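You operate a simulated robot arm through the tools that you are given. There is no shell and no other tool.

You run a simulated robot arm. Do the job below in one go: nothing can be reset, and whatever is moved stays where it is left.

JOB
Put the sensor back on its stand, zero the gap dial and slacken both cradle clamps.
Fine: slacken the sensor screw first; the clamps last.

It is judged by the outcome, as a careful person would: the job done as asked, and still so three seconds after it is handed in. It fails if anything else is knocked over, pushed out of place, dropped, spilled or broken.

ROBOT AND FRAMES
A 6-joint arm with a two-finger gripper, fixed in place. Base frame: the origin is on the floor under the middle of its stand, x ahead of it, y to its left, z up; the work surface is at about z = 0.84. Units: m, rad, N and s.
With the tool pointing down near the work surface it reaches from about 0.12 to 0.68 m from the base axis. Its first joint turns from -1.152 to 1.152 rad. Payload 2.45 kg.
The tool frame sits at the grasp point between the pads (the TCP): z along the fingers, y along the line on which they close. The tips reach 0.03 m beyond it. The gripper opens to 0.106 m; its body begins 0.079 m behind the TCP.
Orientation is that of the tool frame in the base frame, as [roll, pitch, yaw] about the fixed x, y, z axes, in that order (R = Rz(yaw) Ry(pitch) Rx(roll)). With the fingers straight down and closing along the base's y, the tool's x points along the base's -x, its y along +y and its z along -z.

CONTROLS
- The arm moves only by the tool play_rows. Its argument "deltas" is a list of rows, each an object of numbers (a shift or turn left out is 0, a gripper value left out holds the last): "wx", "wy", "wz": the turn, a rotation vector about the tool's x, y, z in rad; "dx", "dy", "dz": the shift along the tool's x, y, z in mm; "hand": the gripper command, from -1 (fully open) to 1 (shut), values between in proportion. In form: [{"wx": .., "wy": .., "wz": .., "dx": .., "dy": .., "dz": .., "hand": ..}, ...]. A call has 1 to 20 rows; each row is the pose to reach, as a shift and turn from the pose commanded when the call began, along the tool's axes at that moment. A row lasts 0.2 s, in which the tool goes at most 0.05 m and 0.15 rad; a call with a longer step from one row to the next is refused whole, and so is a gripper value outside its range. A pose out of reach is approached as far as the arm can. The call stops where the force on the tool passes 40 N (or 10 N more than at its start, if that is more) or the arm is blocked; 0.2 s more then pass. The fingers move at their own pace (about 0.153 m/s each) and stop on an object; they squeeze with about 28 N. The grip force told is the motor's: it shows also when the fingers shut on nothing. Time passes only in rows, and 0.2 s behind the last, so rows that repeat a pose let the fingers close. The reply holds the time, the measured pose of the TCP, the force on the tool along the base axes, the opening and the grip force, in the units named above and with some noise, with the torque about the TCP (base axes, N m) and any sound that the robot's microphone picked up.
- Cameras (640 x 400 px; columns grow to the right, rows downward): "scene" is fixed at [0.0542, 0.4098, 1.4014]; the picture's right is [-0.80, -0.60, 0.00], its down [-0.36, 0.47, -0.80] and it looks along [0.48, -0.64, -0.59] (base axes); focal length 225 px, centre (320, 200). "wrist" rides on the gripper at [0.076, -0.002, -0.106] in the tool frame; the picture's right is [0.02, 1.00, 0.00], its down [-0.78, 0.02, -0.62] and it looks along [-0.62, 0.01, 0.78] (tool axes); focal length 247 px, centre (320, 200).
- camera(camera): a new picture of that camera. The clock stands still meanwhile.
- pixel_to_xyz(camera, pixels): for up to 12 pixels [column, row] of the newest picture of that camera ("zoom" is the newest enlarged one), the place [x, y, z] in the base frame of the surface seen there, good to about 0.002 m. The clock stands still meanwhile.
- zoom(camera, box): a new picture of the part [left, top, right, bottom] of that camera's present view, enlarged. The clock stands still meanwhile.
- sign_off(): hands the job in; it is judged then, once.

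Unless the task says otherwise, let go and move clear before handing in.

The tools are called after "Emit:" as name(argument=value, ...) on one line, values as JSON. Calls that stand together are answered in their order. play_rows: Moves the arm, as the interface text tells. Its arguments: {"type":"object","properties":{"deltas":{"type":"array"}},"required":["deltas"]} The other tools are called the same way: camera (camera) takes a picture; pixel_to_xyz (camera, pixels) gives the place of the surface under pixels of a picture; zoom (camera, box) takes an enlarged picture of a part of a camera's view; sign_off () hands the job in.

At the start:

```text
time_s: 0.0
eef_pos: [0.4133, -0.0515, 1.2658]
tool_rot: [3.141, -0.001, -3.141]
wrist_force: [-0.1, 1.0, -0.2]
torque: [-0.01, 0.02, 0.01]
gripper_width: 0.1059
finger_force: 0.0
```

scene: 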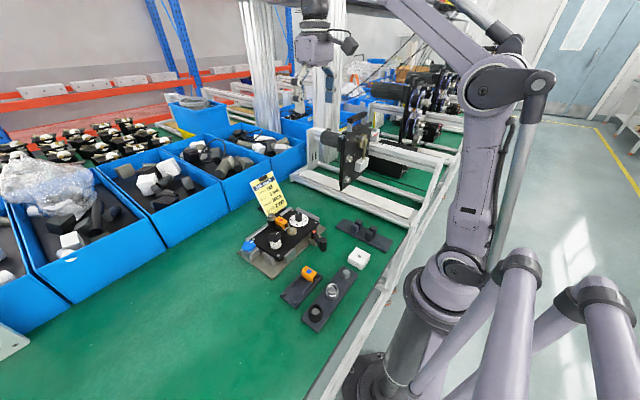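
wrist: 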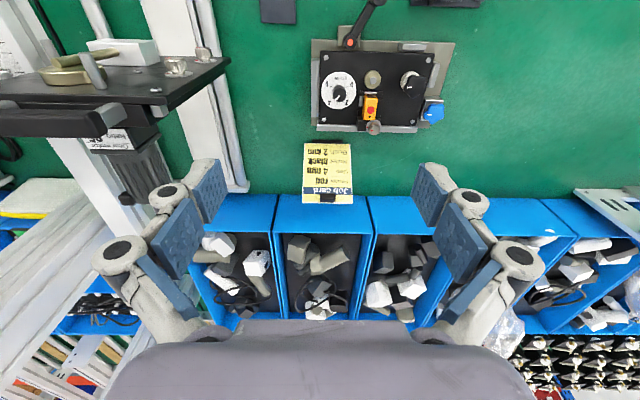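

The wrist picture shows a black fixture plate around (370,90) with a dial at (338,92), an orange sensor at (370,105), a knob at (410,85) and a lever at (360,25). I'll zoom in on both cameras before moving.

Emit:
zoom(camera="scene", box=[220, 160, 420, 340])

Emit:
zoom(camera="wrist", box=[280, 0, 480, 210])

```text
2.22 times, centred on (320, 250) of scene
```

zoom: 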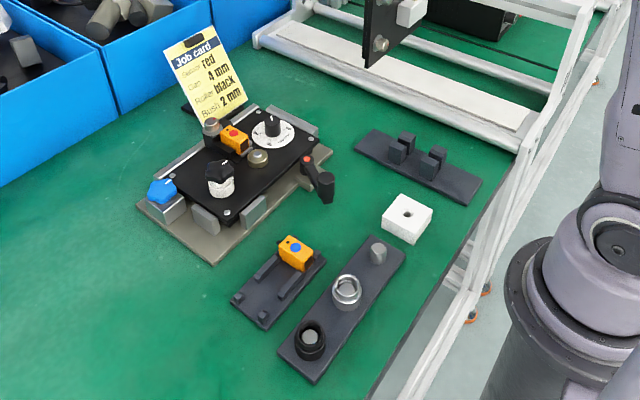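

```text
1.90 times, centred on (380, 105) of wrist
```

zoom: 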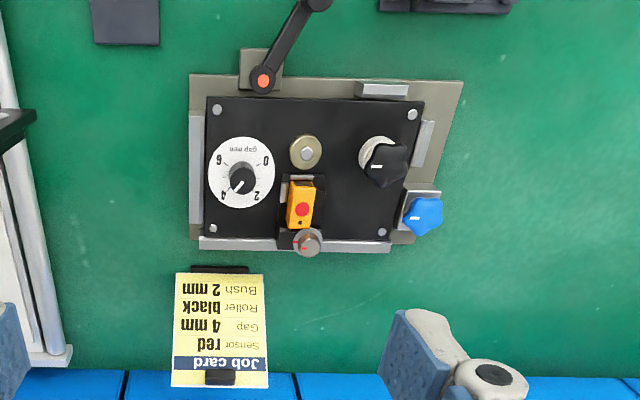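

The job card reads Sensor red, Gap 4 mm, Roller black, Bush 2 mm. The red-dotted sensor is mounted with a marked screw at its end, and the stand appears to be the small dark tray holding the blue-dotted one. Next I'll measure the main features.

Emit:
pixel_to_xyz(camera="wrist", pixels=[[338, 92], [341, 86], [370, 105], [375, 127], [373, 78], [410, 85], [432, 112], [350, 42], [375, 3], [330, 60], [420, 60], [400, 118]])

Emit:
pixel_to_xyz(camera="scene", pixels=[[312, 273], [307, 270], [290, 297], [310, 280], [316, 313], [332, 291], [342, 272], [358, 258], [350, 232], [376, 240], [302, 300], [320, 242]])

Emit:
zoom(camera="scene", box=[230, 200, 340, 285])

Emit:
zoom(camera="scene", box=[270, 250, 380, 335])

```text
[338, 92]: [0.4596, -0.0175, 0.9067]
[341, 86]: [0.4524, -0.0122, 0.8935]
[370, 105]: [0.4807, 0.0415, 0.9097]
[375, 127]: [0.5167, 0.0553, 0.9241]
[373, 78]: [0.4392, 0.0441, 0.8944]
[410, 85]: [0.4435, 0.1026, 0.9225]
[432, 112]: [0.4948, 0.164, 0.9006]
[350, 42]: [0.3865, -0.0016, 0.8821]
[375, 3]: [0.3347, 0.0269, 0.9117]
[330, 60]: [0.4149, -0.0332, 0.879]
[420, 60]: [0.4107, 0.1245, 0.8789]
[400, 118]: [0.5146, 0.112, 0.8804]
```

```text
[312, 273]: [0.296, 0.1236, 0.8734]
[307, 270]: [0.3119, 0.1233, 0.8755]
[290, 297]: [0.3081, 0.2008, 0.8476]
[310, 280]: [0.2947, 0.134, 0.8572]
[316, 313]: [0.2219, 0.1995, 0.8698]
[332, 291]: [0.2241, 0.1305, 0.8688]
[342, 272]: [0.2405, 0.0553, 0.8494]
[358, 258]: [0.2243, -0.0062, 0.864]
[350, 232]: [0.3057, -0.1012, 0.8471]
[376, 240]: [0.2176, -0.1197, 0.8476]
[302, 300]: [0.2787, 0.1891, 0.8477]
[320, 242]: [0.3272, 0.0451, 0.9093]
```

```text
4.71 times, centred on (285, 242) of scene
```

zoom: 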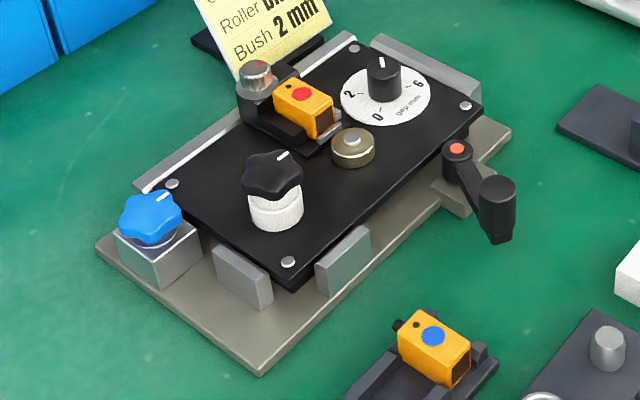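

```text
4.71 times, centred on (325, 292) of scene
```

zoom: 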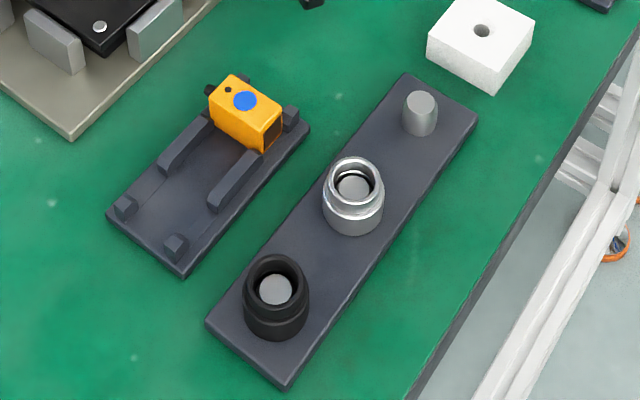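

The sensor stand is the tray near (0.29, 0.16). It has one free berth beside the blue-dotted sensor. I'll lower the wrist camera towards the fixture for a closer look.

Emit:
play_rows(deltas=[{"dx": 14, "dy": 18, "dz": 32, "hand": -1}, {"dx": 28, "dy": 36, "dz": 64}, {"dx": 42, "dy": 54, "dz": 96}, {"dx": 56, "dy": 72, "dz": 128}, {"dx": 70, "dy": 90, "dz": 160}, {"dx": 83, "dy": 110, "dz": 195}, {"dx": 83, "dy": 110, "dz": 195}])

Emit:
camera(camera="wrist")

```text
time_s: 1.6
eef_pos: [0.3291, 0.0581, 1.0705]
tool_rot: [-3.141, 0.0, 3.141]
wrist_force: [0.2, -0.1, 0.2]
torque: [0.01, -0.01, 0.01]
gripper_width: 0.1062
finger_force: 0.1
```

```text
taken
```

wrist: 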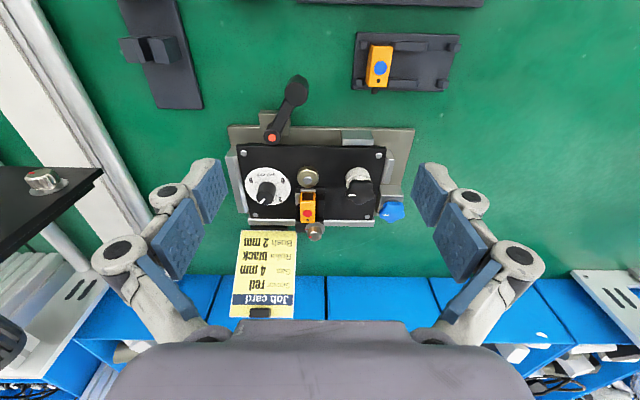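

Emit:
zoom(camera="wrist", box=[220, 120, 420, 245])

Emit:
zoom(camera="wrist", box=[340, 20, 470, 100])

Emit:
zoom(camera="wrist", box=[280, 175, 350, 245])

Emit:
pixel_to_xyz(camera="wrist", pixels=[[315, 231], [308, 212], [308, 196], [308, 178], [267, 190], [267, 186], [391, 211], [271, 137], [297, 90], [360, 180], [378, 68], [420, 72]])

```text
3.20 times, centred on (320, 182) of wrist
```

zoom: 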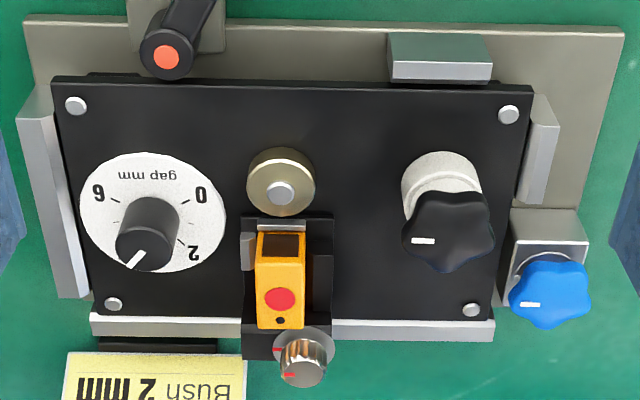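

```text
4.92 times, centred on (405, 60) of wrist
```

zoom: 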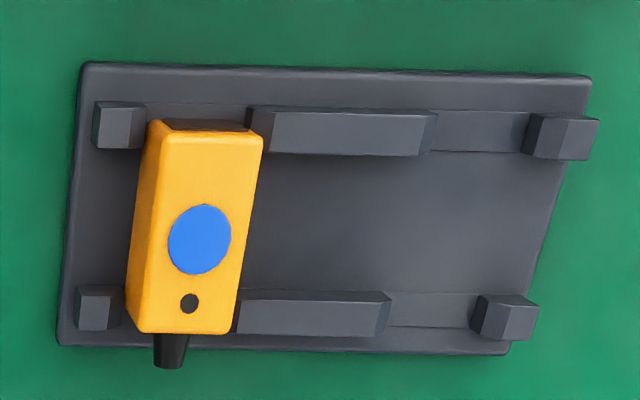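

```text
5.71 times, centred on (315, 210) of wrist
```

zoom: 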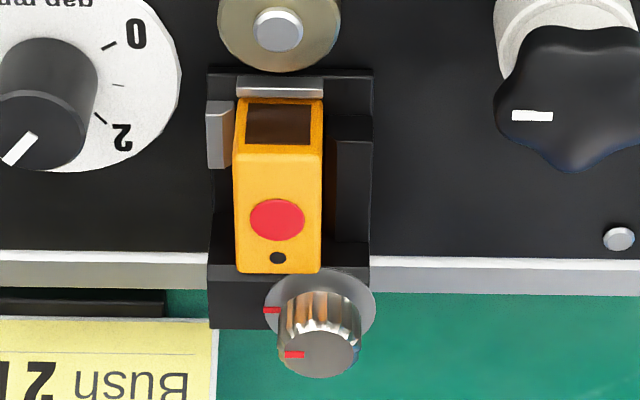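

```text
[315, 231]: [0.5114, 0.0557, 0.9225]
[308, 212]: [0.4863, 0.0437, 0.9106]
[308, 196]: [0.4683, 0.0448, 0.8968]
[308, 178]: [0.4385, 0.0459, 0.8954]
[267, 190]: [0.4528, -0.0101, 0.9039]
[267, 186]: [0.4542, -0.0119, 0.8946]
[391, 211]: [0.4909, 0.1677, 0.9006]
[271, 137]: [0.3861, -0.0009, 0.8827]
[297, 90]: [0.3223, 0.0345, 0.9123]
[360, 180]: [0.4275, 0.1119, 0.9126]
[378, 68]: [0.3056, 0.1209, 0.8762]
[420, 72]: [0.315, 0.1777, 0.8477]
```

The red-dotted sensor is at (308,210) with its window facing the base. Its screw is at (315,231), and its red mark lines up with the red mark on the collar. I'll measure the screw, sensor and card edges from these pictures.

Emit:
pixel_to_xyz(camera="zoom", pixels=[[318, 352], [335, 310], [300, 318], [272, 310], [355, 310], [240, 265], [316, 265], [240, 160], [318, 160], [275, 125], [180, 330], [225, 300]])

Emit:
pixel_to_xyz(camera="wrist", pixels=[[243, 233], [295, 235], [232, 312], [293, 314], [260, 313], [268, 227], [355, 37], [458, 37], [353, 88], [443, 90], [400, 40], [395, 83]])

```text
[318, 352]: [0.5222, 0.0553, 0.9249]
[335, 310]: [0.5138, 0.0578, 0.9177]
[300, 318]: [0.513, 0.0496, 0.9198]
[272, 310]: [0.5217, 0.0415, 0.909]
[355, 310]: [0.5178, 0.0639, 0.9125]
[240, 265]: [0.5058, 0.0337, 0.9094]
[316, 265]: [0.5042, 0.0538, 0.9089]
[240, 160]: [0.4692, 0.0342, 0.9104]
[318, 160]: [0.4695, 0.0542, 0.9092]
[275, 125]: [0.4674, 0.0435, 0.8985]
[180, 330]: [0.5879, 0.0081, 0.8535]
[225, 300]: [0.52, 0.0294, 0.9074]
```

```text
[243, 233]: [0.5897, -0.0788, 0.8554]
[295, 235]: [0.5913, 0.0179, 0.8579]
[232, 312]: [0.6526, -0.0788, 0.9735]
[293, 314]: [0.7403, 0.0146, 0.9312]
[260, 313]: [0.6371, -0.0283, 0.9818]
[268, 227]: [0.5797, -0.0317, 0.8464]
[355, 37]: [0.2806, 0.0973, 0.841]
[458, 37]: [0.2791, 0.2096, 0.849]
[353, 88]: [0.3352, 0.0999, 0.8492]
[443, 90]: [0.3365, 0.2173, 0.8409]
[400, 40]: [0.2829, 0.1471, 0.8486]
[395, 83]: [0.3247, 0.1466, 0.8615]
```

The screw axis is near (0.522, 0.055), with its top at z≈0.925. The sensor spans x 0.468–0.505 and y 0.034–0.054, with its top at 0.909. Next I'll check the overhanging plate at the left of the wrist picture and look closely at the lever clamp, the blue knob and the dial.

Emit:
pixel_to_xyz(camera="wrist", pixels=[[45, 180], [95, 172], [150, 50], [170, 90], [20, 230], [120, 170], [382, 155], [240, 155], [250, 215], [375, 218]])

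Emit:
play_rows(deltas=[{"dx": 20, "dy": -20, "dz": 25, "hand": -1}, {"dx": 40, "dy": -40, "dz": 50}, {"dx": 55, "dy": -45, "dz": 75}, {"dx": 55, "dy": -45, "dz": 75}])

Emit:
camera(camera="wrist")

Emit:
zoom(camera="wrist", box=[220, 100, 420, 225])

```text
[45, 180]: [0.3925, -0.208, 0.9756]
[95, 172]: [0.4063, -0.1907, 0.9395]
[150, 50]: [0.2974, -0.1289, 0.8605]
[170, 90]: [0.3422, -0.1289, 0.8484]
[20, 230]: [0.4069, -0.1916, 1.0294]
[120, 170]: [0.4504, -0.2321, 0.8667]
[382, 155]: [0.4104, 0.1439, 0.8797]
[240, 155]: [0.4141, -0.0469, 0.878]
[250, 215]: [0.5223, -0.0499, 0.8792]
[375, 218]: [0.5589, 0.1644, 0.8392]
```

```text
time_s: 2.6
eef_pos: [0.2771, 0.0135, 0.9958]
tool_rot: [-3.141, 0.0, -3.141]
wrist_force: [-0.2, 0.3, 0.3]
torque: [-0.02, 0.01, -0.04]
gripper_width: 0.1057
finger_force: 0.1
```

```text
taken
```

wrist: 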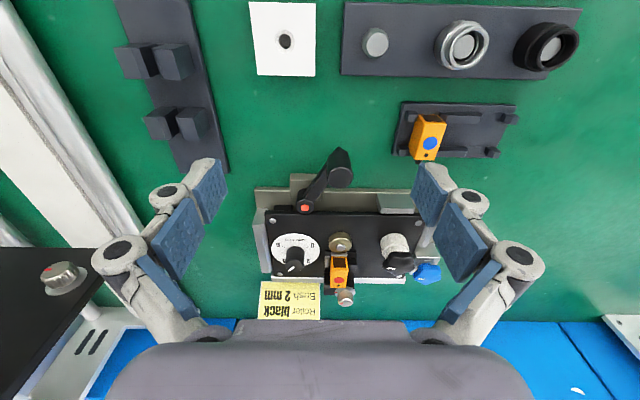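

```text
3.20 times, centred on (320, 162) of wrist
```

zoom: 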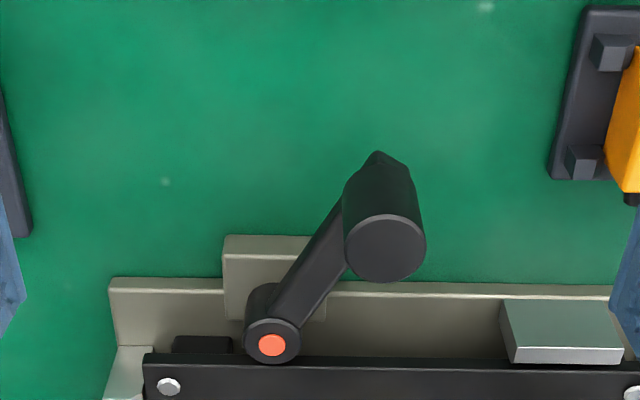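

Emit:
zoom(camera="wrist", box=[250, 140, 370, 230])

Emit:
zoom(camera="wrist", box=[370, 180, 460, 300])

Emit:
zoom(camera="scene", box=[290, 215, 350, 265])

Emit:
zoom(camera="scene", box=[235, 225, 295, 275])

```text
4.44 times, centred on (310, 185) of wrist
```

zoom: 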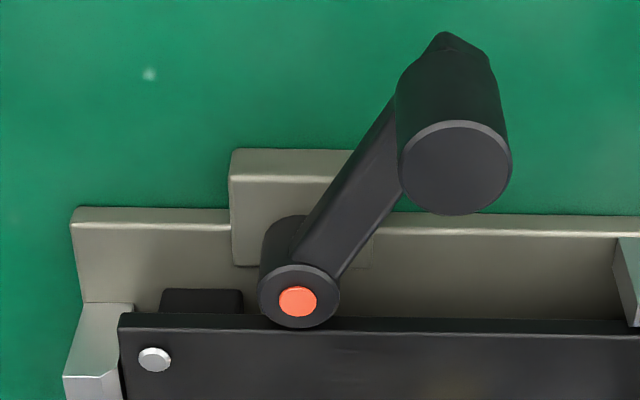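

```text
3.33 times, centred on (415, 240) of wrist
```

zoom: 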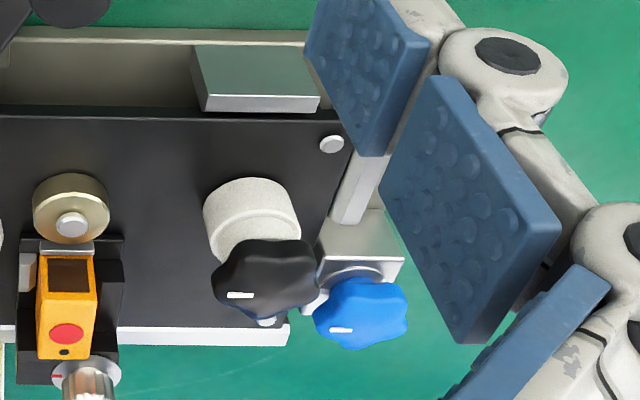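

```text
8.00 times, centred on (320, 240) of scene
```

zoom: 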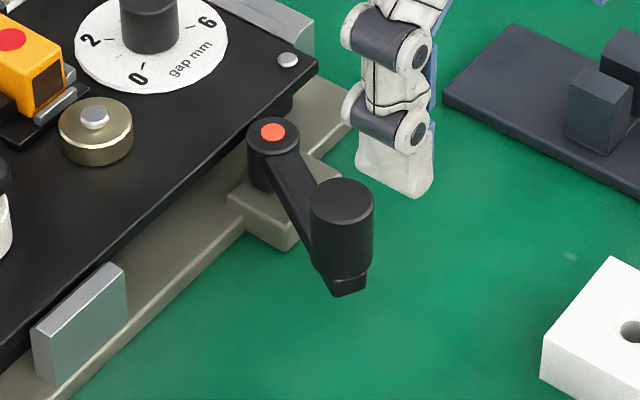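

```text
8.00 times, centred on (265, 250) of scene
```

zoom: 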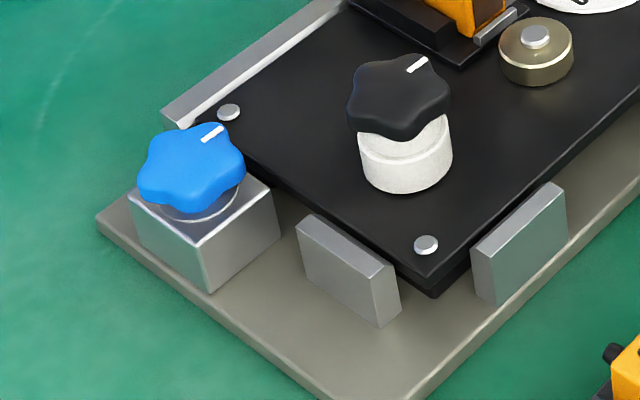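

The lever clamp is at (304,205) and blue knob (428,272) is the other cradle clamp. First I'll deal with the sensor screw, so I'm moving above it at (0.522, 0.055) with the fingers partly closed.

Emit:
play_rows(deltas=[{"dx": -40, "dy": 7, "dz": -10, "hand": -0.6}, {"dx": -80, "dy": 14, "dz": -14}, {"dx": -120, "dy": 21, "dz": -14}, {"dx": -160, "dy": 28, "dz": -14}, {"dx": -205, "dy": 35, "dz": -14}, {"dx": -245, "dy": 42, "dz": -10, "hand": 0.1}, {"dx": -245, "dy": 42, "dz": -5}, {"dx": -245, "dy": 42, "dz": -5}])

Emit:
camera(camera="wrist")

Emit:
zoom(camera="wrist", box=[220, 80, 420, 205])

```text
time_s: 4.4
eef_pos: [0.5211, 0.0558, 0.9996]
tool_rot: [-3.141, 0.0, 3.141]
wrist_force: [0.4, 0.4, -0.5]
torque: [-0.02, 0.0, 0.03]
gripper_width: 0.0476
finger_force: 0.1
```

```text
taken
```

wrist: 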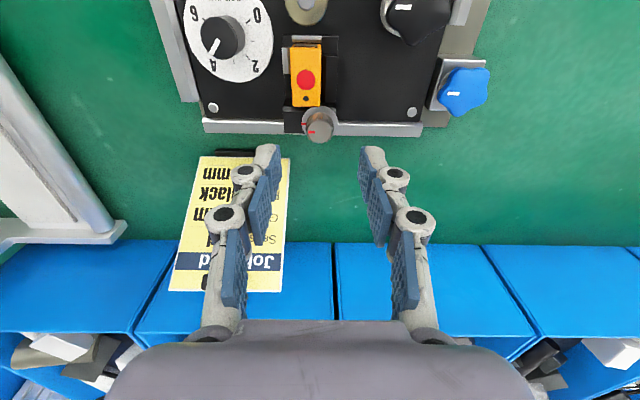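

```text
3.20 times, centred on (320, 142) of wrist
```

zoom: 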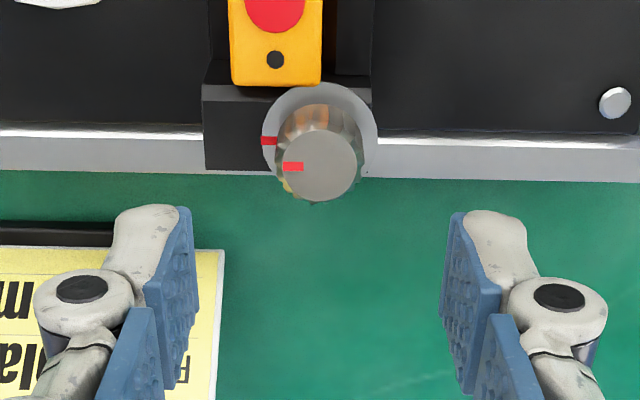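

The screw's knob top is at zoom pixel (319,165). I'll measure it and the surrounding items precisely.

Emit:
pixel_to_xyz(camera="zoom", pixels=[[319, 165], [287, 165], [352, 165], [319, 195], [319, 135], [268, 140], [372, 140], [319, 90], [290, 110], [240, 70], [312, 70], [215, 130]])

Emit:
pixel_to_xyz(camera="wrist", pixels=[[265, 150], [250, 170], [390, 150], [375, 155], [222, 38], [216, 40], [240, 20], [212, 50], [200, 20], [463, 93], [460, 85], [415, 10]])

```text
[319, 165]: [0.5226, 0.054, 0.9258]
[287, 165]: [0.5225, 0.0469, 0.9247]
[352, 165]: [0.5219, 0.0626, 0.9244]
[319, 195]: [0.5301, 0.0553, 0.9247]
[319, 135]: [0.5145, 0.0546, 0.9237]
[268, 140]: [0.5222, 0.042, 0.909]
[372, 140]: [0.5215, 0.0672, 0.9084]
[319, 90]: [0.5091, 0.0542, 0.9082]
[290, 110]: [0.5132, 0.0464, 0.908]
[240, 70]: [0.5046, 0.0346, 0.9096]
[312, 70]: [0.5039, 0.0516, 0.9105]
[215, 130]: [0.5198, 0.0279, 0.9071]
```

```text
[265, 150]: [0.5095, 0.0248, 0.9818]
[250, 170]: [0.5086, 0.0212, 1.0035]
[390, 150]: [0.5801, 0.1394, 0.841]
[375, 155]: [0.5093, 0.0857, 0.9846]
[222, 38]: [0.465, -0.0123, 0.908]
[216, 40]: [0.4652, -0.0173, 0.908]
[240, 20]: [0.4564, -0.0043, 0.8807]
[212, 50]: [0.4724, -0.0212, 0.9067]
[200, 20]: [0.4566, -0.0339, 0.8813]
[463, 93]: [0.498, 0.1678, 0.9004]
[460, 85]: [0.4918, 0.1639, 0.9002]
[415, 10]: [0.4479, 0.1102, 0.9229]
```

The screw axis is (0.522, 0.0545), its top is z=0.925 and the sensor top is 0.910. I'll pre-turn the gripper clockwise by 0.75 rad, lower the tips to about z=0.913 so they stay above the sensor, and close on the knob.

Emit:
play_rows(deltas=[{"wz": 0.15, "dx": -0.9, "dy": -1.3, "dz": 5, "hand": 0.1}, {"wz": 0.3, "dx": -0.9, "dy": -1.3, "dz": 10}, {"wz": 0.45, "dx": -0.9, "dy": -1.3, "dz": 20}, {"wz": 0.6, "dx": -0.9, "dy": -1.3, "dz": 25}, {"wz": 0.75, "dx": -0.9, "dy": -1.3, "dz": 30}, {"wz": 0.75, "dx": -0.9, "dy": -1.3, "dz": 30}])

Emit:
camera(camera="wrist")

Emit:
camera(camera="scene")

```text
time_s: 5.8
eef_pos: [0.5208, 0.0537, 0.9701]
tool_rot: [-3.141, -0.001, 2.39]
wrist_force: [0.0, -0.9, -0.3]
torque: [-0.02, 0.04, 0.01]
gripper_width: 0.0479
finger_force: 0.1
```

```text
taken
```

wrist: 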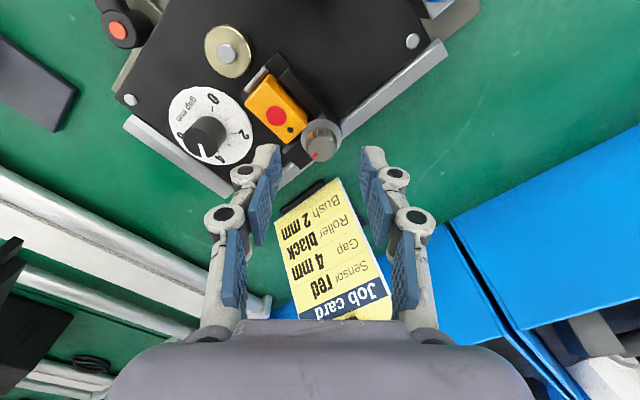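

```text
taken
```

scene: 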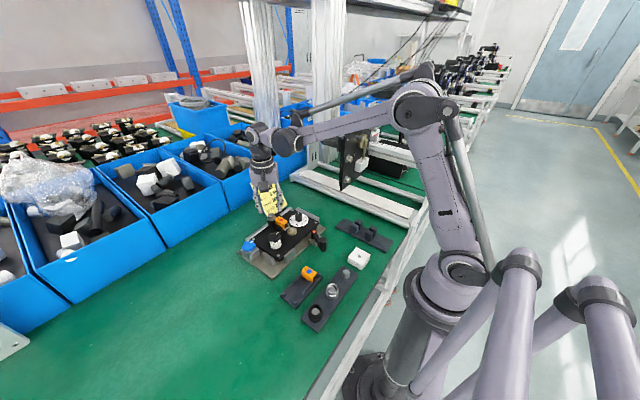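

The gripper is pre-turned, and the screw knob at (320,138) sits centrally between the fingers. Now I'm descending to z≈0.943 and closing.

Emit:
play_rows(deltas=[{"dx": -0.4, "dy": 0.8, "dz": 10, "hand": 0.1}, {"dx": -0.4, "dy": 0.8, "dz": 20}, {"dx": -0.4, "dy": 0.8, "dz": 27}, {"dx": -0.4, "dy": 0.8, "dz": 27}])

Emit:
play_rows(deltas=[{"hand": 0.4}, {"hand": 0.6}, {"hand": 0.8}, {"hand": 1}, {"hand": 1}])

Emit:
camera(camera="wrist")

```text
time_s: 6.8
eef_pos: [0.5224, 0.0546, 0.9436]
tool_rot: [3.141, 0.0, 2.39]
wrist_force: [-0.7, 0.7, -0.4]
torque: [0.01, 0.02, 0.0]
gripper_width: 0.0475
finger_force: 0.0
```

```text
time_s: 8.0
eef_pos: [0.522, 0.0552, 0.9427]
tool_rot: [-3.141, -0.001, 2.392]
wrist_force: [0.4, 0.1, -0.1]
torque: [0.04, -0.03, 0.02]
gripper_width: 0.0206
finger_force: 28.4
```

```text
taken
```

wrist: 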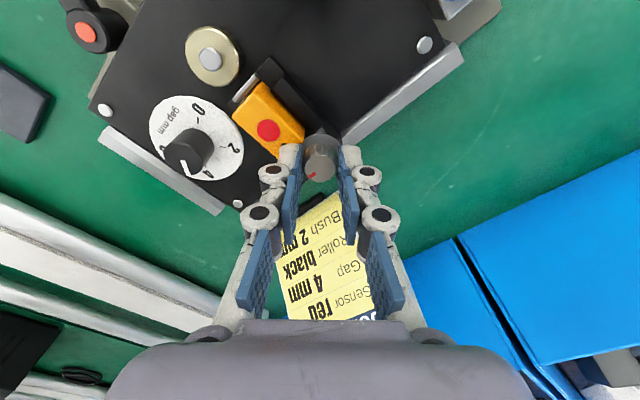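

The knob is gripped at a width of 20.6 mm with 28 N. I'll turn it counterclockwise as seen from above, starting small to check the torque.

Emit:
play_rows(deltas=[{"wz": -0.1, "hand": 1}, {"wz": -0.2}, {"wz": -0.3}])

Emit:
zoom(camera="wrist", box=[270, 110, 370, 200])

```text
time_s: 8.8
eef_pos: [0.5225, 0.0547, 0.9439]
tool_rot: [-3.141, 0.001, 2.694]
wrist_force: [1.8, 2.9, 3.3]
torque: [0.1, 0.05, -0.03]
gripper_width: 0.0208
finger_force: 27.5
```

```text
4.44 times, centred on (320, 155) of wrist
```

zoom: 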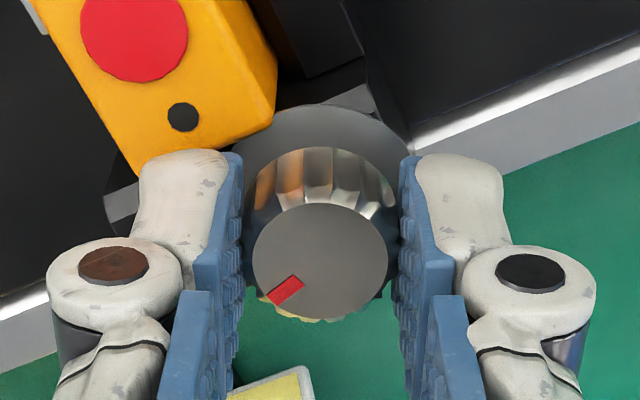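

The mark moves with the gripper, so the screw is turning with low torque. I'll carry on counterclockwise.

Emit:
play_rows(deltas=[{"wz": -0.12, "hand": 1}, {"wz": -0.24}, {"wz": -0.36}, {"wz": -0.48}, {"wz": -0.6}, {"wz": -0.72}, {"wz": -0.84}, {"wz": -0.96}, {"wz": -1.08}, {"wz": -1.2}])

Emit:
camera(camera="wrist")

Emit:
zoom(camera="wrist", box=[270, 110, 370, 200])

```text
time_s: 11.0
eef_pos: [0.5212, 0.0551, 0.9433]
tool_rot: [3.141, -0.001, -2.391]
wrist_force: [-0.3, 6.6, 23.9]
torque: [0.24, -0.06, -0.03]
gripper_width: 0.021
finger_force: 28.1
```

```text
taken
```

wrist: 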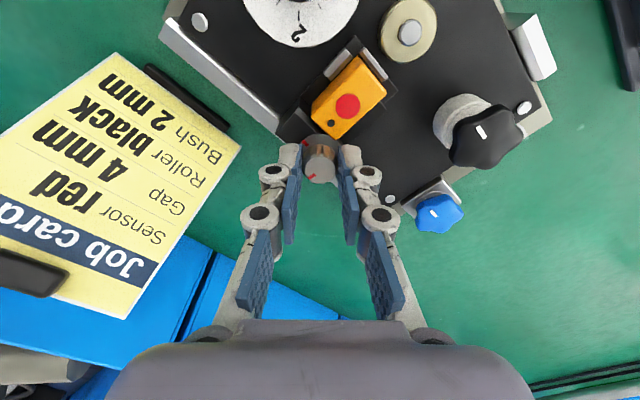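

```text
4.44 times, centred on (320, 155) of wrist
```

zoom: 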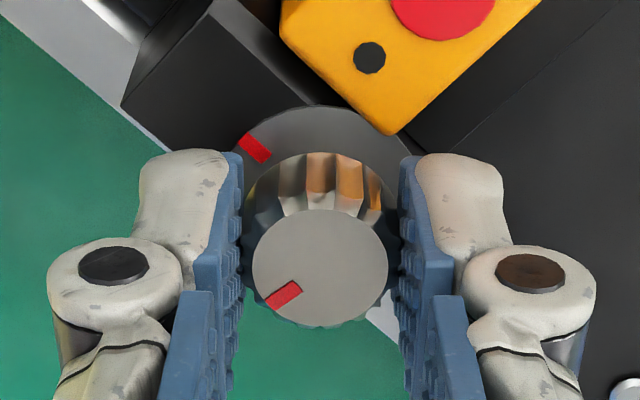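

The knob has turned about 86°. An upward force of 24 N has built up, which suggests the screw is rising as it backs out. I'll ease the tool up a fraction to see how the force responds.

Emit:
play_rows(deltas=[{"dz": -0.4, "hand": 1}, {"dz": -0.8}])

```text
time_s: 11.6
eef_pos: [0.5211, 0.0547, 0.9435]
tool_rot: [3.141, 0.0, -2.391]
wrist_force: [-1.6, 6.3, 12.3]
torque: [0.34, -0.14, -0.02]
gripper_width: 0.0209
finger_force: 27.8
```

Easing up 0.8 mm halved the force, so the screw rises about 1 mm per rad. I'll ease up the rest, release, turn back and regrip for a second turn.

Emit:
play_rows(deltas=[{"dz": -0.4, "hand": 1}, {"dz": -0.8}, {"dz": -0.8, "hand": 0.6}, {"dz": -0.8, "hand": 0.1}, {"dz": -0.8, "hand": 0.1}])

Emit:
zoom(camera="wrist", box=[270, 90, 370, 200])

```text
time_s: 12.8
eef_pos: [0.5232, 0.0543, 0.9438]
tool_rot: [3.141, 0.0, -2.392]
wrist_force: [-0.1, 0.7, -1.0]
torque: [0.01, -0.01, 0.0]
gripper_width: 0.0478
finger_force: 0.0
```

```text
3.64 times, centred on (320, 145) of wrist
```

zoom: 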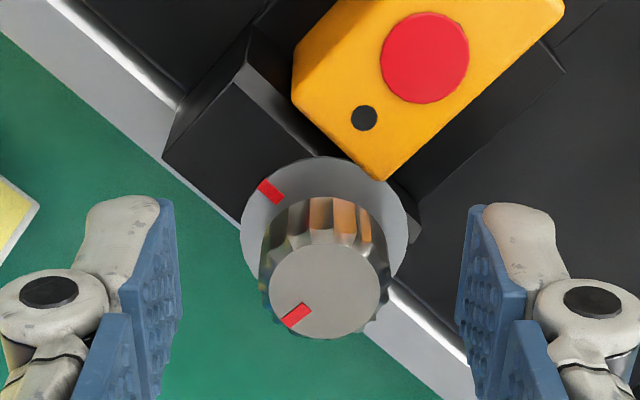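

Emit:
pixel_to_xyz(camera="zoom", pixels=[[325, 290], [335, 280], [315, 300], [272, 190], [300, 170], [360, 150]])

Emit:
play_rows(deltas=[{"wz": 0.14, "hand": 0.1}, {"wz": 0.28}, {"wz": 0.42}, {"wz": 0.56}, {"wz": 0.7}, {"wz": 0.84}, {"wz": 0.98}, {"wz": 1.12}, {"wz": 1.26}, {"wz": 1.4}, {"wz": 1.5}, {"wz": 1.5}])

Emit:
play_rows(deltas=[{"dz": 0, "hand": 0.4}, {"hand": 0.6}, {"hand": 0.8}, {"hand": 1}, {"hand": 1}])

```text
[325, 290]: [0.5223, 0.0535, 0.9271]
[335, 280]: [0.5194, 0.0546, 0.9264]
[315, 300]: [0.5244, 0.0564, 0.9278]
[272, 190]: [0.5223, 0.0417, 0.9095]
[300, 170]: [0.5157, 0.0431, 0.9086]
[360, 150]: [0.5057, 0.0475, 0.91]
```

```text
time_s: 15.4
eef_pos: [0.5221, 0.0541, 0.944]
tool_rot: [3.141, -0.001, 2.39]
wrist_force: [-0.7, -0.1, 0.2]
torque: [-0.02, 0.01, 0.01]
gripper_width: 0.0477
finger_force: 0.1
```

```text
time_s: 16.6
eef_pos: [0.5216, 0.0552, 0.9445]
tool_rot: [-3.141, -0.001, 2.391]
wrist_force: [3.7, 4.0, 0.2]
torque: [0.07, -0.12, 0.04]
gripper_width: 0.0206
finger_force: 28.0
```

The knob top rose to 0.927. I've regripped it, so next I'll turn counterclockwise again while following it upward.

Emit:
play_rows(deltas=[{"wz": -0.12, "dz": -0.13, "hand": 1}, {"wz": -0.24, "dz": -0.26}, {"wz": -0.36, "dz": -0.39}, {"wz": -0.48, "dz": -0.52}, {"wz": -0.6, "dz": -0.65}, {"wz": -0.72, "dz": -0.78}, {"wz": -0.84, "dz": -0.91}, {"wz": -0.96, "dz": -1.04}, {"wz": -1.08, "dz": -1.17}, {"wz": -1.2, "dz": -1.3}, {"wz": -1.35, "dz": -1.45}, {"wz": -1.5, "dz": -1.6}])

Emit:
zoom(camera="wrist", box=[270, 90, 370, 200])

```text
time_s: 19.2
eef_pos: [0.5227, 0.0539, 0.9463]
tool_rot: [3.141, -0.001, -2.388]
wrist_force: [0.5, 6.8, 2.3]
torque: [0.21, -0.05, 0.02]
gripper_width: 0.021
finger_force: 28.3
```

```text
3.64 times, centred on (320, 145) of wrist
```

zoom: 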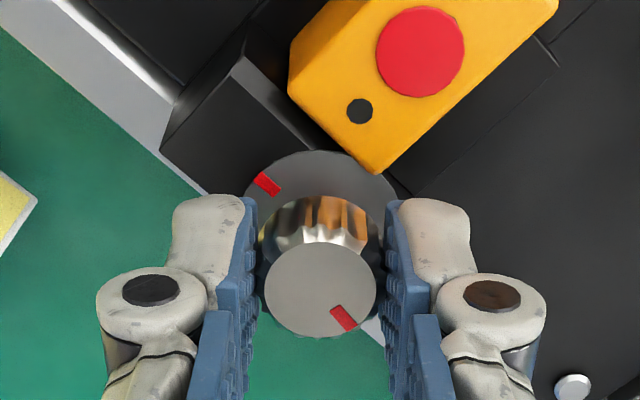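

The screw is now about half a turn open and no stop has been felt. I'll release, rise, straighten the gripper, and inspect the sensor's mount walls before lifting.

Emit:
play_rows(deltas=[{"hand": 0.5}, {"hand": 0.1}, {"hand": 0.1}, {"dz": -15}, {"dz": -30, "wz": 0.15}, {"dz": -55, "wz": 0.3}, {"dz": -75, "wz": 0.45}, {"dz": -90, "wz": 0.6}, {"dz": -100, "wz": 0.75}, {"dz": -100, "wz": 0.75}])

Emit:
play_rows(deltas=[{"dx": 45, "dy": -5, "hand": 0.1}, {"dx": 90, "dy": -10}, {"dx": 110, "dy": -10}, {"dx": 110, "dy": -10}])

Emit:
camera(camera="wrist")

Emit:
zoom(camera="wrist", box=[270, 110, 390, 200])

```text
time_s: 21.4
eef_pos: [0.5214, 0.0551, 1.0447]
tool_rot: [3.141, 0.0, 3.14]
wrist_force: [0.5, 0.5, -0.9]
torque: [0.02, -0.04, 0.0]
gripper_width: 0.0475
finger_force: 0.2
```

```text
time_s: 22.4
eef_pos: [0.4108, 0.0442, 1.0441]
tool_rot: [-3.141, 0.0, 3.141]
wrist_force: [0.2, 1.4, 0.1]
torque: [0.0, 0.02, 0.0]
gripper_width: 0.0475
finger_force: 0.0
```

```text
taken
```

wrist: 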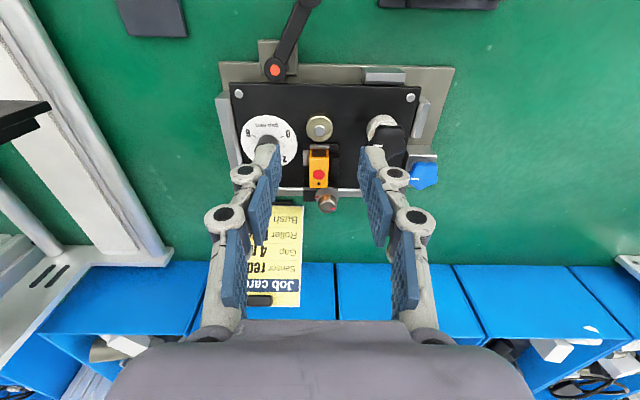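

```text
4.44 times, centred on (330, 155) of wrist
```

zoom: 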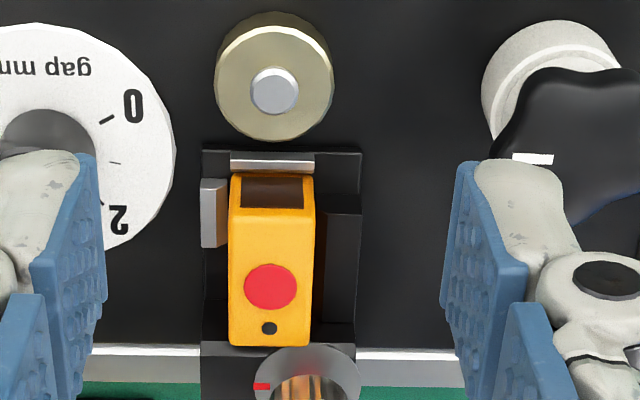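

Emit:
pixel_to_xyz(camera="zoom", pixels=[[213, 210], [213, 240], [213, 290], [215, 340], [343, 225], [343, 300], [330, 200], [270, 163], [335, 330], [272, 225], [355, 250], [325, 260]])

Emit:
zoom(camera="scene", box=[270, 210, 310, 240])

```text
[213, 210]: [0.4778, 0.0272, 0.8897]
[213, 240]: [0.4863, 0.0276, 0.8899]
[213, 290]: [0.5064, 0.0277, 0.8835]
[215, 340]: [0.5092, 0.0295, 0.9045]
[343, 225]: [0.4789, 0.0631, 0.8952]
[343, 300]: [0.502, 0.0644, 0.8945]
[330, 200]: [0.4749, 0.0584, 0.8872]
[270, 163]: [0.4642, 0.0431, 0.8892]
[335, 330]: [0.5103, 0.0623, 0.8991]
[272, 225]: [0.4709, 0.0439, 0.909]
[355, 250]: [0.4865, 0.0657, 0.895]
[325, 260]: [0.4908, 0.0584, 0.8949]
```

```text
13.33 times, centred on (290, 225) of scene
```

zoom: 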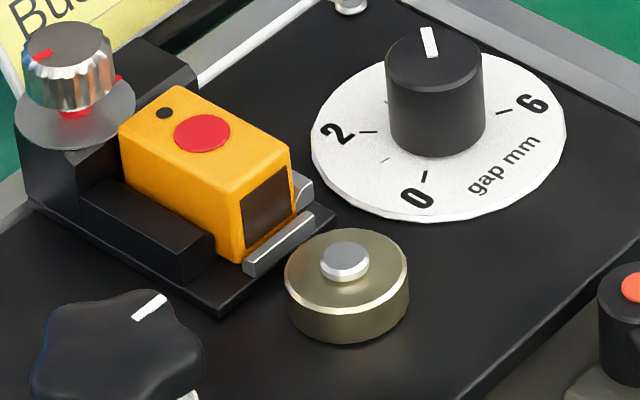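

A red band now shows under the raised screw knob (zoom (75,112)), so the screw is slack. The mount walls top out at z=0.895 and the sensor at 0.909. I'll move over the sensor centre (0.4865, 0.044) and descend until the tips are at z≈0.897.

Emit:
play_rows(deltas=[{"dx": -38, "dz": 20, "hand": 0.3}, {"dx": -75.7, "dz": 40}, {"dx": -75.7, "dz": 70}, {"dx": -75.7, "dz": 90}, {"dx": -75.7, "dz": 90}])

Emit:
camera(camera="wrist")

Emit:
zoom(camera="scene", box=[250, 190, 330, 250])

```text
time_s: 23.6
eef_pos: [0.4868, 0.0442, 0.9559]
tool_rot: [-3.141, 0.0, 3.141]
wrist_force: [0.0, 0.6, -0.5]
torque: [-0.01, -0.02, -0.02]
gripper_width: 0.0371
finger_force: 0.1
```

```text
taken
```

wrist: 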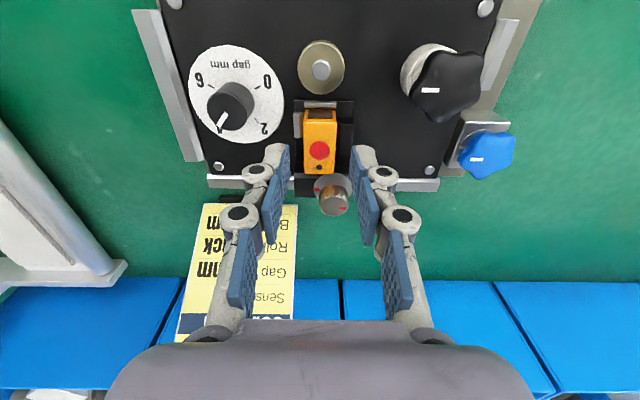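

```text
6.67 times, centred on (290, 220) of scene
```

zoom: 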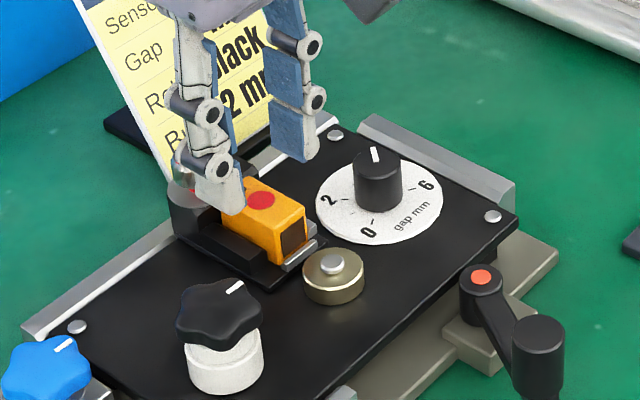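

The fingers straddle the sensor, clear of the dial and the screw knob. I'll descend 29 mm and close.

Emit:
play_rows(deltas=[{"dz": 10, "hand": 0.3}, {"dz": 20}, {"dz": 26}, {"dz": 29}, {"dz": 29}])

Emit:
play_rows(deltas=[{"hand": 0.5}, {"hand": 0.65}, {"hand": 0.8}, {"hand": 0.8}])

Emit:
camera(camera="wrist")

```text
time_s: 24.8
eef_pos: [0.4872, 0.0439, 0.9273]
tool_rot: [3.142, 0.0, 3.141]
wrist_force: [-0.3, 0.4, -0.2]
torque: [0.01, -0.02, -0.03]
gripper_width: 0.0372
finger_force: 0.0
```

```text
time_s: 25.8
eef_pos: [0.4884, 0.045, 0.9274]
tool_rot: [-3.141, 0.0, -3.14]
wrist_force: [0.0, 0.6, -0.1]
torque: [0.02, 0.05, -0.02]
gripper_width: 0.0207
finger_force: 28.1
```

```text
taken
```

wrist: 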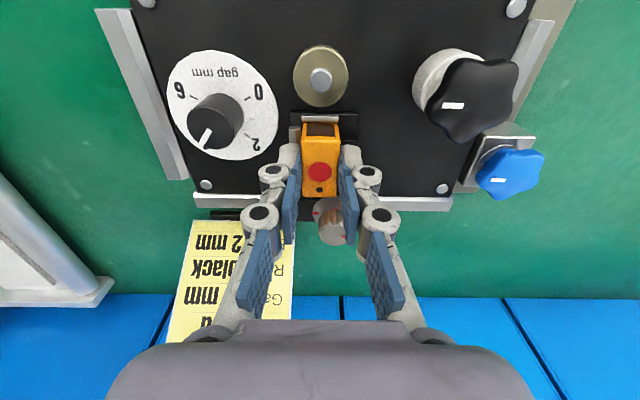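

The sensor is held at 20.7 mm with 28 N. I'll lift it a few mm and watch the force.

Emit:
play_rows(deltas=[{"dz": -1, "hand": 1}, {"dz": -3}, {"dz": -6}])

Emit:
camera(camera="wrist")

Emit:
zoom(camera="scene", box=[250, 190, 330, 250])

```text
time_s: 26.6
eef_pos: [0.4874, 0.043, 0.9328]
tool_rot: [-3.141, 0.0, -3.14]
wrist_force: [0.6, -0.6, -0.4]
torque: [0.0, -0.01, -0.02]
gripper_width: 0.0207
finger_force: 28.1
```

```text
taken
```

wrist: 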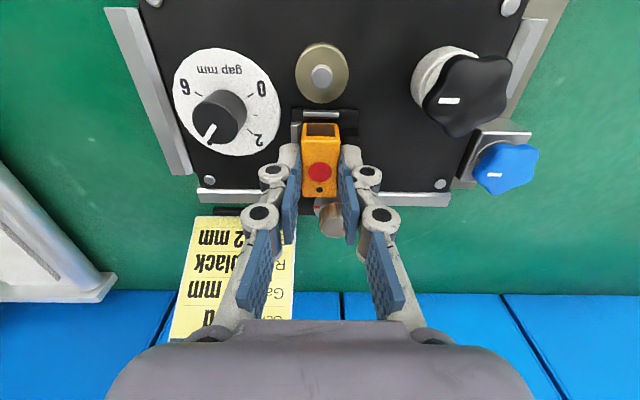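

```text
6.67 times, centred on (290, 220) of scene
```

zoom: 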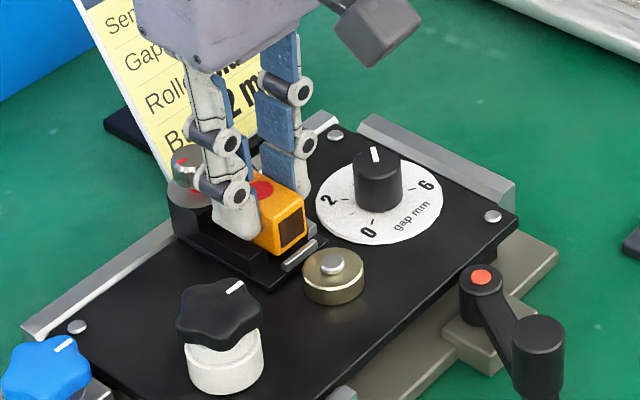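

It lifts freely with no resistance. I'll raise it clear, then move towards the stand and stop where the wrist camera can see the free berth.

Emit:
play_rows(deltas=[{"dz": -20, "hand": 1}, {"dz": -50}, {"dz": -80}, {"dz": -105}, {"dx": 30, "dy": 12, "dz": -115}, {"dx": 70, "dy": 24, "dz": -120}, {"dx": 110, "dy": 36, "dz": -120}, {"dx": 150, "dy": 48, "dz": -120}, {"dx": 180, "dy": 60, "dz": -120}, {"dx": 190, "dy": 70, "dz": -110}, {"dx": 190, "dy": 70, "dz": -100}, {"dx": 190, "dy": 70, "dz": -100}])

Emit:
camera(camera="wrist")

Emit:
zoom(camera="wrist", box=[290, 0, 450, 100])

```text
time_s: 29.2
eef_pos: [0.2976, 0.1159, 1.0342]
tool_rot: [-3.141, 0.002, -3.141]
wrist_force: [-0.7, 0.6, 0.7]
torque: [0.0, 0.0, -0.02]
gripper_width: 0.021
finger_force: 27.8
```

```text
taken
```

wrist: 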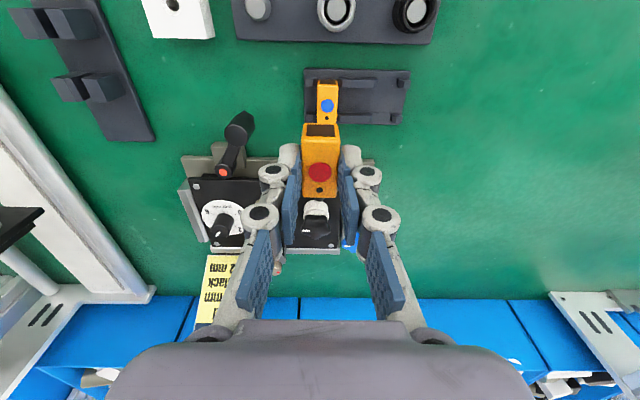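

```text
4.00 times, centred on (370, 50) of wrist
```

zoom: 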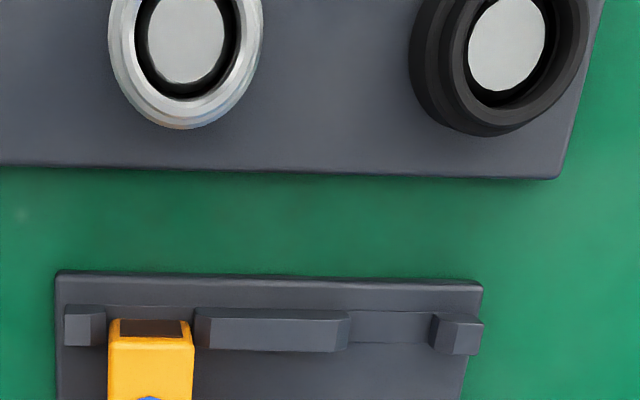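

The stand at (355,97) is visible next to the held sensor. I'll zoom in and measure the berth stops and the blue sensor's edges.

Emit:
zoom(camera="wrist", box=[295, 58, 423, 138])

```text
5.00 times, centred on (359, 98) of wrist
```

zoom: 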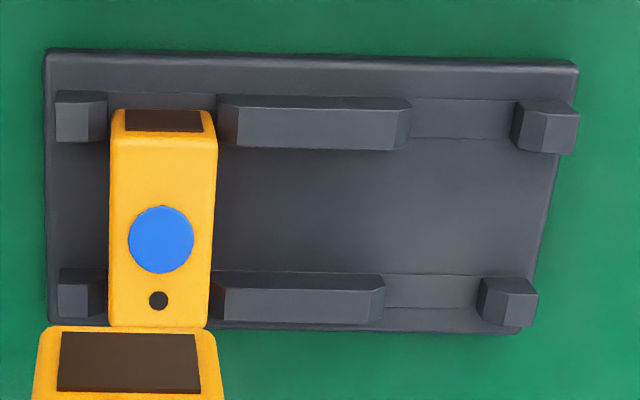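

Emit:
pixel_to_xyz(camera="zoom", pixels=[[75, 97], [99, 95], [225, 100], [398, 102], [522, 106], [570, 108], [220, 280], [378, 282], [488, 282], [532, 284], [460, 120], [430, 295]])

Emit:
pixel_to_xyz(camera="zoom", pixels=[[116, 140], [210, 142], [116, 320], [204, 320], [165, 122], [158, 300], [300, 200], [450, 200], [60, 60], [570, 72], [60, 325], [530, 328]])

```text
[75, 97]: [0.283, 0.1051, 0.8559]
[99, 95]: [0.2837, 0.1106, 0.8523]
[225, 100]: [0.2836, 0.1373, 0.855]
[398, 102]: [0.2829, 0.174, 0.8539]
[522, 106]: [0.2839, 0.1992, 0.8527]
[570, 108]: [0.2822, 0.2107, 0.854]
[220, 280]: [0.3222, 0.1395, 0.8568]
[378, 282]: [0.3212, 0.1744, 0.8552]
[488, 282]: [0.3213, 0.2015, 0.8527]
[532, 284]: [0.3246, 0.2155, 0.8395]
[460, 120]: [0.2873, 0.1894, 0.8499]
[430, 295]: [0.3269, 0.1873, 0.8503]
```

```text
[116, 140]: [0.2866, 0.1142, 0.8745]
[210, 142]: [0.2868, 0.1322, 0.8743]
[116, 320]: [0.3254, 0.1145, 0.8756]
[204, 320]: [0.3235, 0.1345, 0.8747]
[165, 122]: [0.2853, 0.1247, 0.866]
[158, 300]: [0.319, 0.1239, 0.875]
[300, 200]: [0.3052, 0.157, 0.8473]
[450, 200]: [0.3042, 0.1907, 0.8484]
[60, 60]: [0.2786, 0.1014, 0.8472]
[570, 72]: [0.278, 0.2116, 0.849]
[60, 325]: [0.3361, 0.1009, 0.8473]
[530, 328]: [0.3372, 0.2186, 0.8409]
```

The free berth lies between the long walls, which end at y≈0.176, and the end stops, which start at y≈0.200. That puts its centre near y=0.188, matching the blue sensor's centre of 0.124 in the other berth. I'll check the low strips at the berth's ends.

Emit:
pixel_to_xyz(camera="zoom", pixels=[[460, 85], [460, 95], [460, 105], [460, 115], [460, 125], [460, 132], [460, 145], [460, 155], [440, 165], [470, 165], [450, 180], [450, 220]])

Emit:
pixel_to_xyz(camera="zoom", pixels=[[430, 250], [430, 262], [430, 270], [430, 280], [430, 290], [430, 300], [430, 308], [430, 315], [430, 325], [450, 280], [410, 290], [420, 235]])

Emit:
zoom(camera="wrist", box=[370, 70, 418, 130])

Emit:
zoom(camera="scene", box=[275, 260, 330, 310])

```text
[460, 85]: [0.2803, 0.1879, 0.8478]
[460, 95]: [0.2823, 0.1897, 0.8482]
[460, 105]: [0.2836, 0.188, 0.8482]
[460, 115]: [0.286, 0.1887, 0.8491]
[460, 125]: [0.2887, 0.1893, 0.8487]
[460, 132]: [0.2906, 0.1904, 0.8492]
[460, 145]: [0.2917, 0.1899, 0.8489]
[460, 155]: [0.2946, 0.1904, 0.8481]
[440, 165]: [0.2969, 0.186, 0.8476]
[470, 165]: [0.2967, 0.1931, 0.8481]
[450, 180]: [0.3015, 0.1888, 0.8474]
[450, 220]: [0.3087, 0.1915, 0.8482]
```

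```text
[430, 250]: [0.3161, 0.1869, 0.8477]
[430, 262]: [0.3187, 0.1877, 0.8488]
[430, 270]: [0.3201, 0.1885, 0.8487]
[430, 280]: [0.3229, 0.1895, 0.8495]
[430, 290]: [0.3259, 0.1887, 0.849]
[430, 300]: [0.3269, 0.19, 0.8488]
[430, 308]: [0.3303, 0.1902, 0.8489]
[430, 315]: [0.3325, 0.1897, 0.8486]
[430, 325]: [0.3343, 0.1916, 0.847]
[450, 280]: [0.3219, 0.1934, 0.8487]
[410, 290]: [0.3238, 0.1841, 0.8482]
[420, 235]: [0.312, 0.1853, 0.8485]
```

```text
6.67 times, centred on (394, 100) of wrist
```

zoom: 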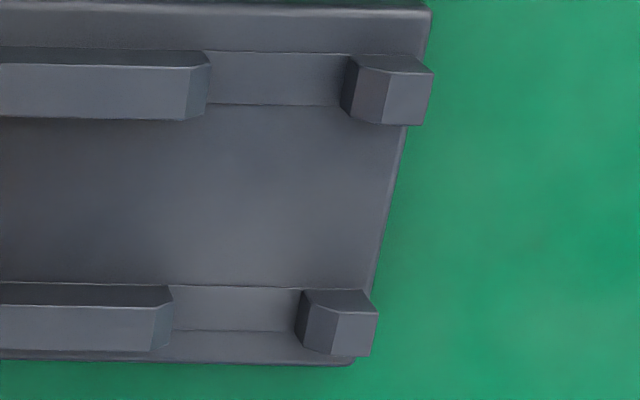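

```text
8.00 times, centred on (302, 285) of scene
```

zoom: 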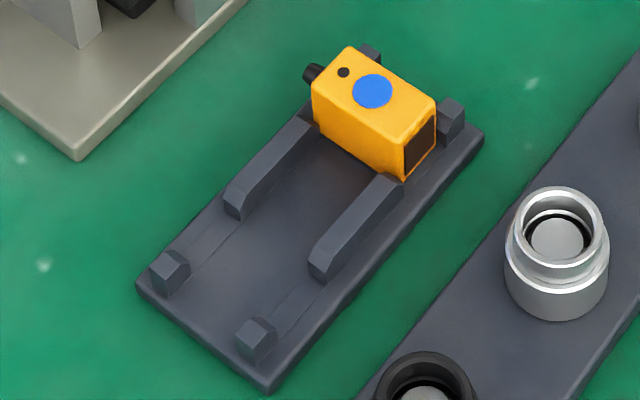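

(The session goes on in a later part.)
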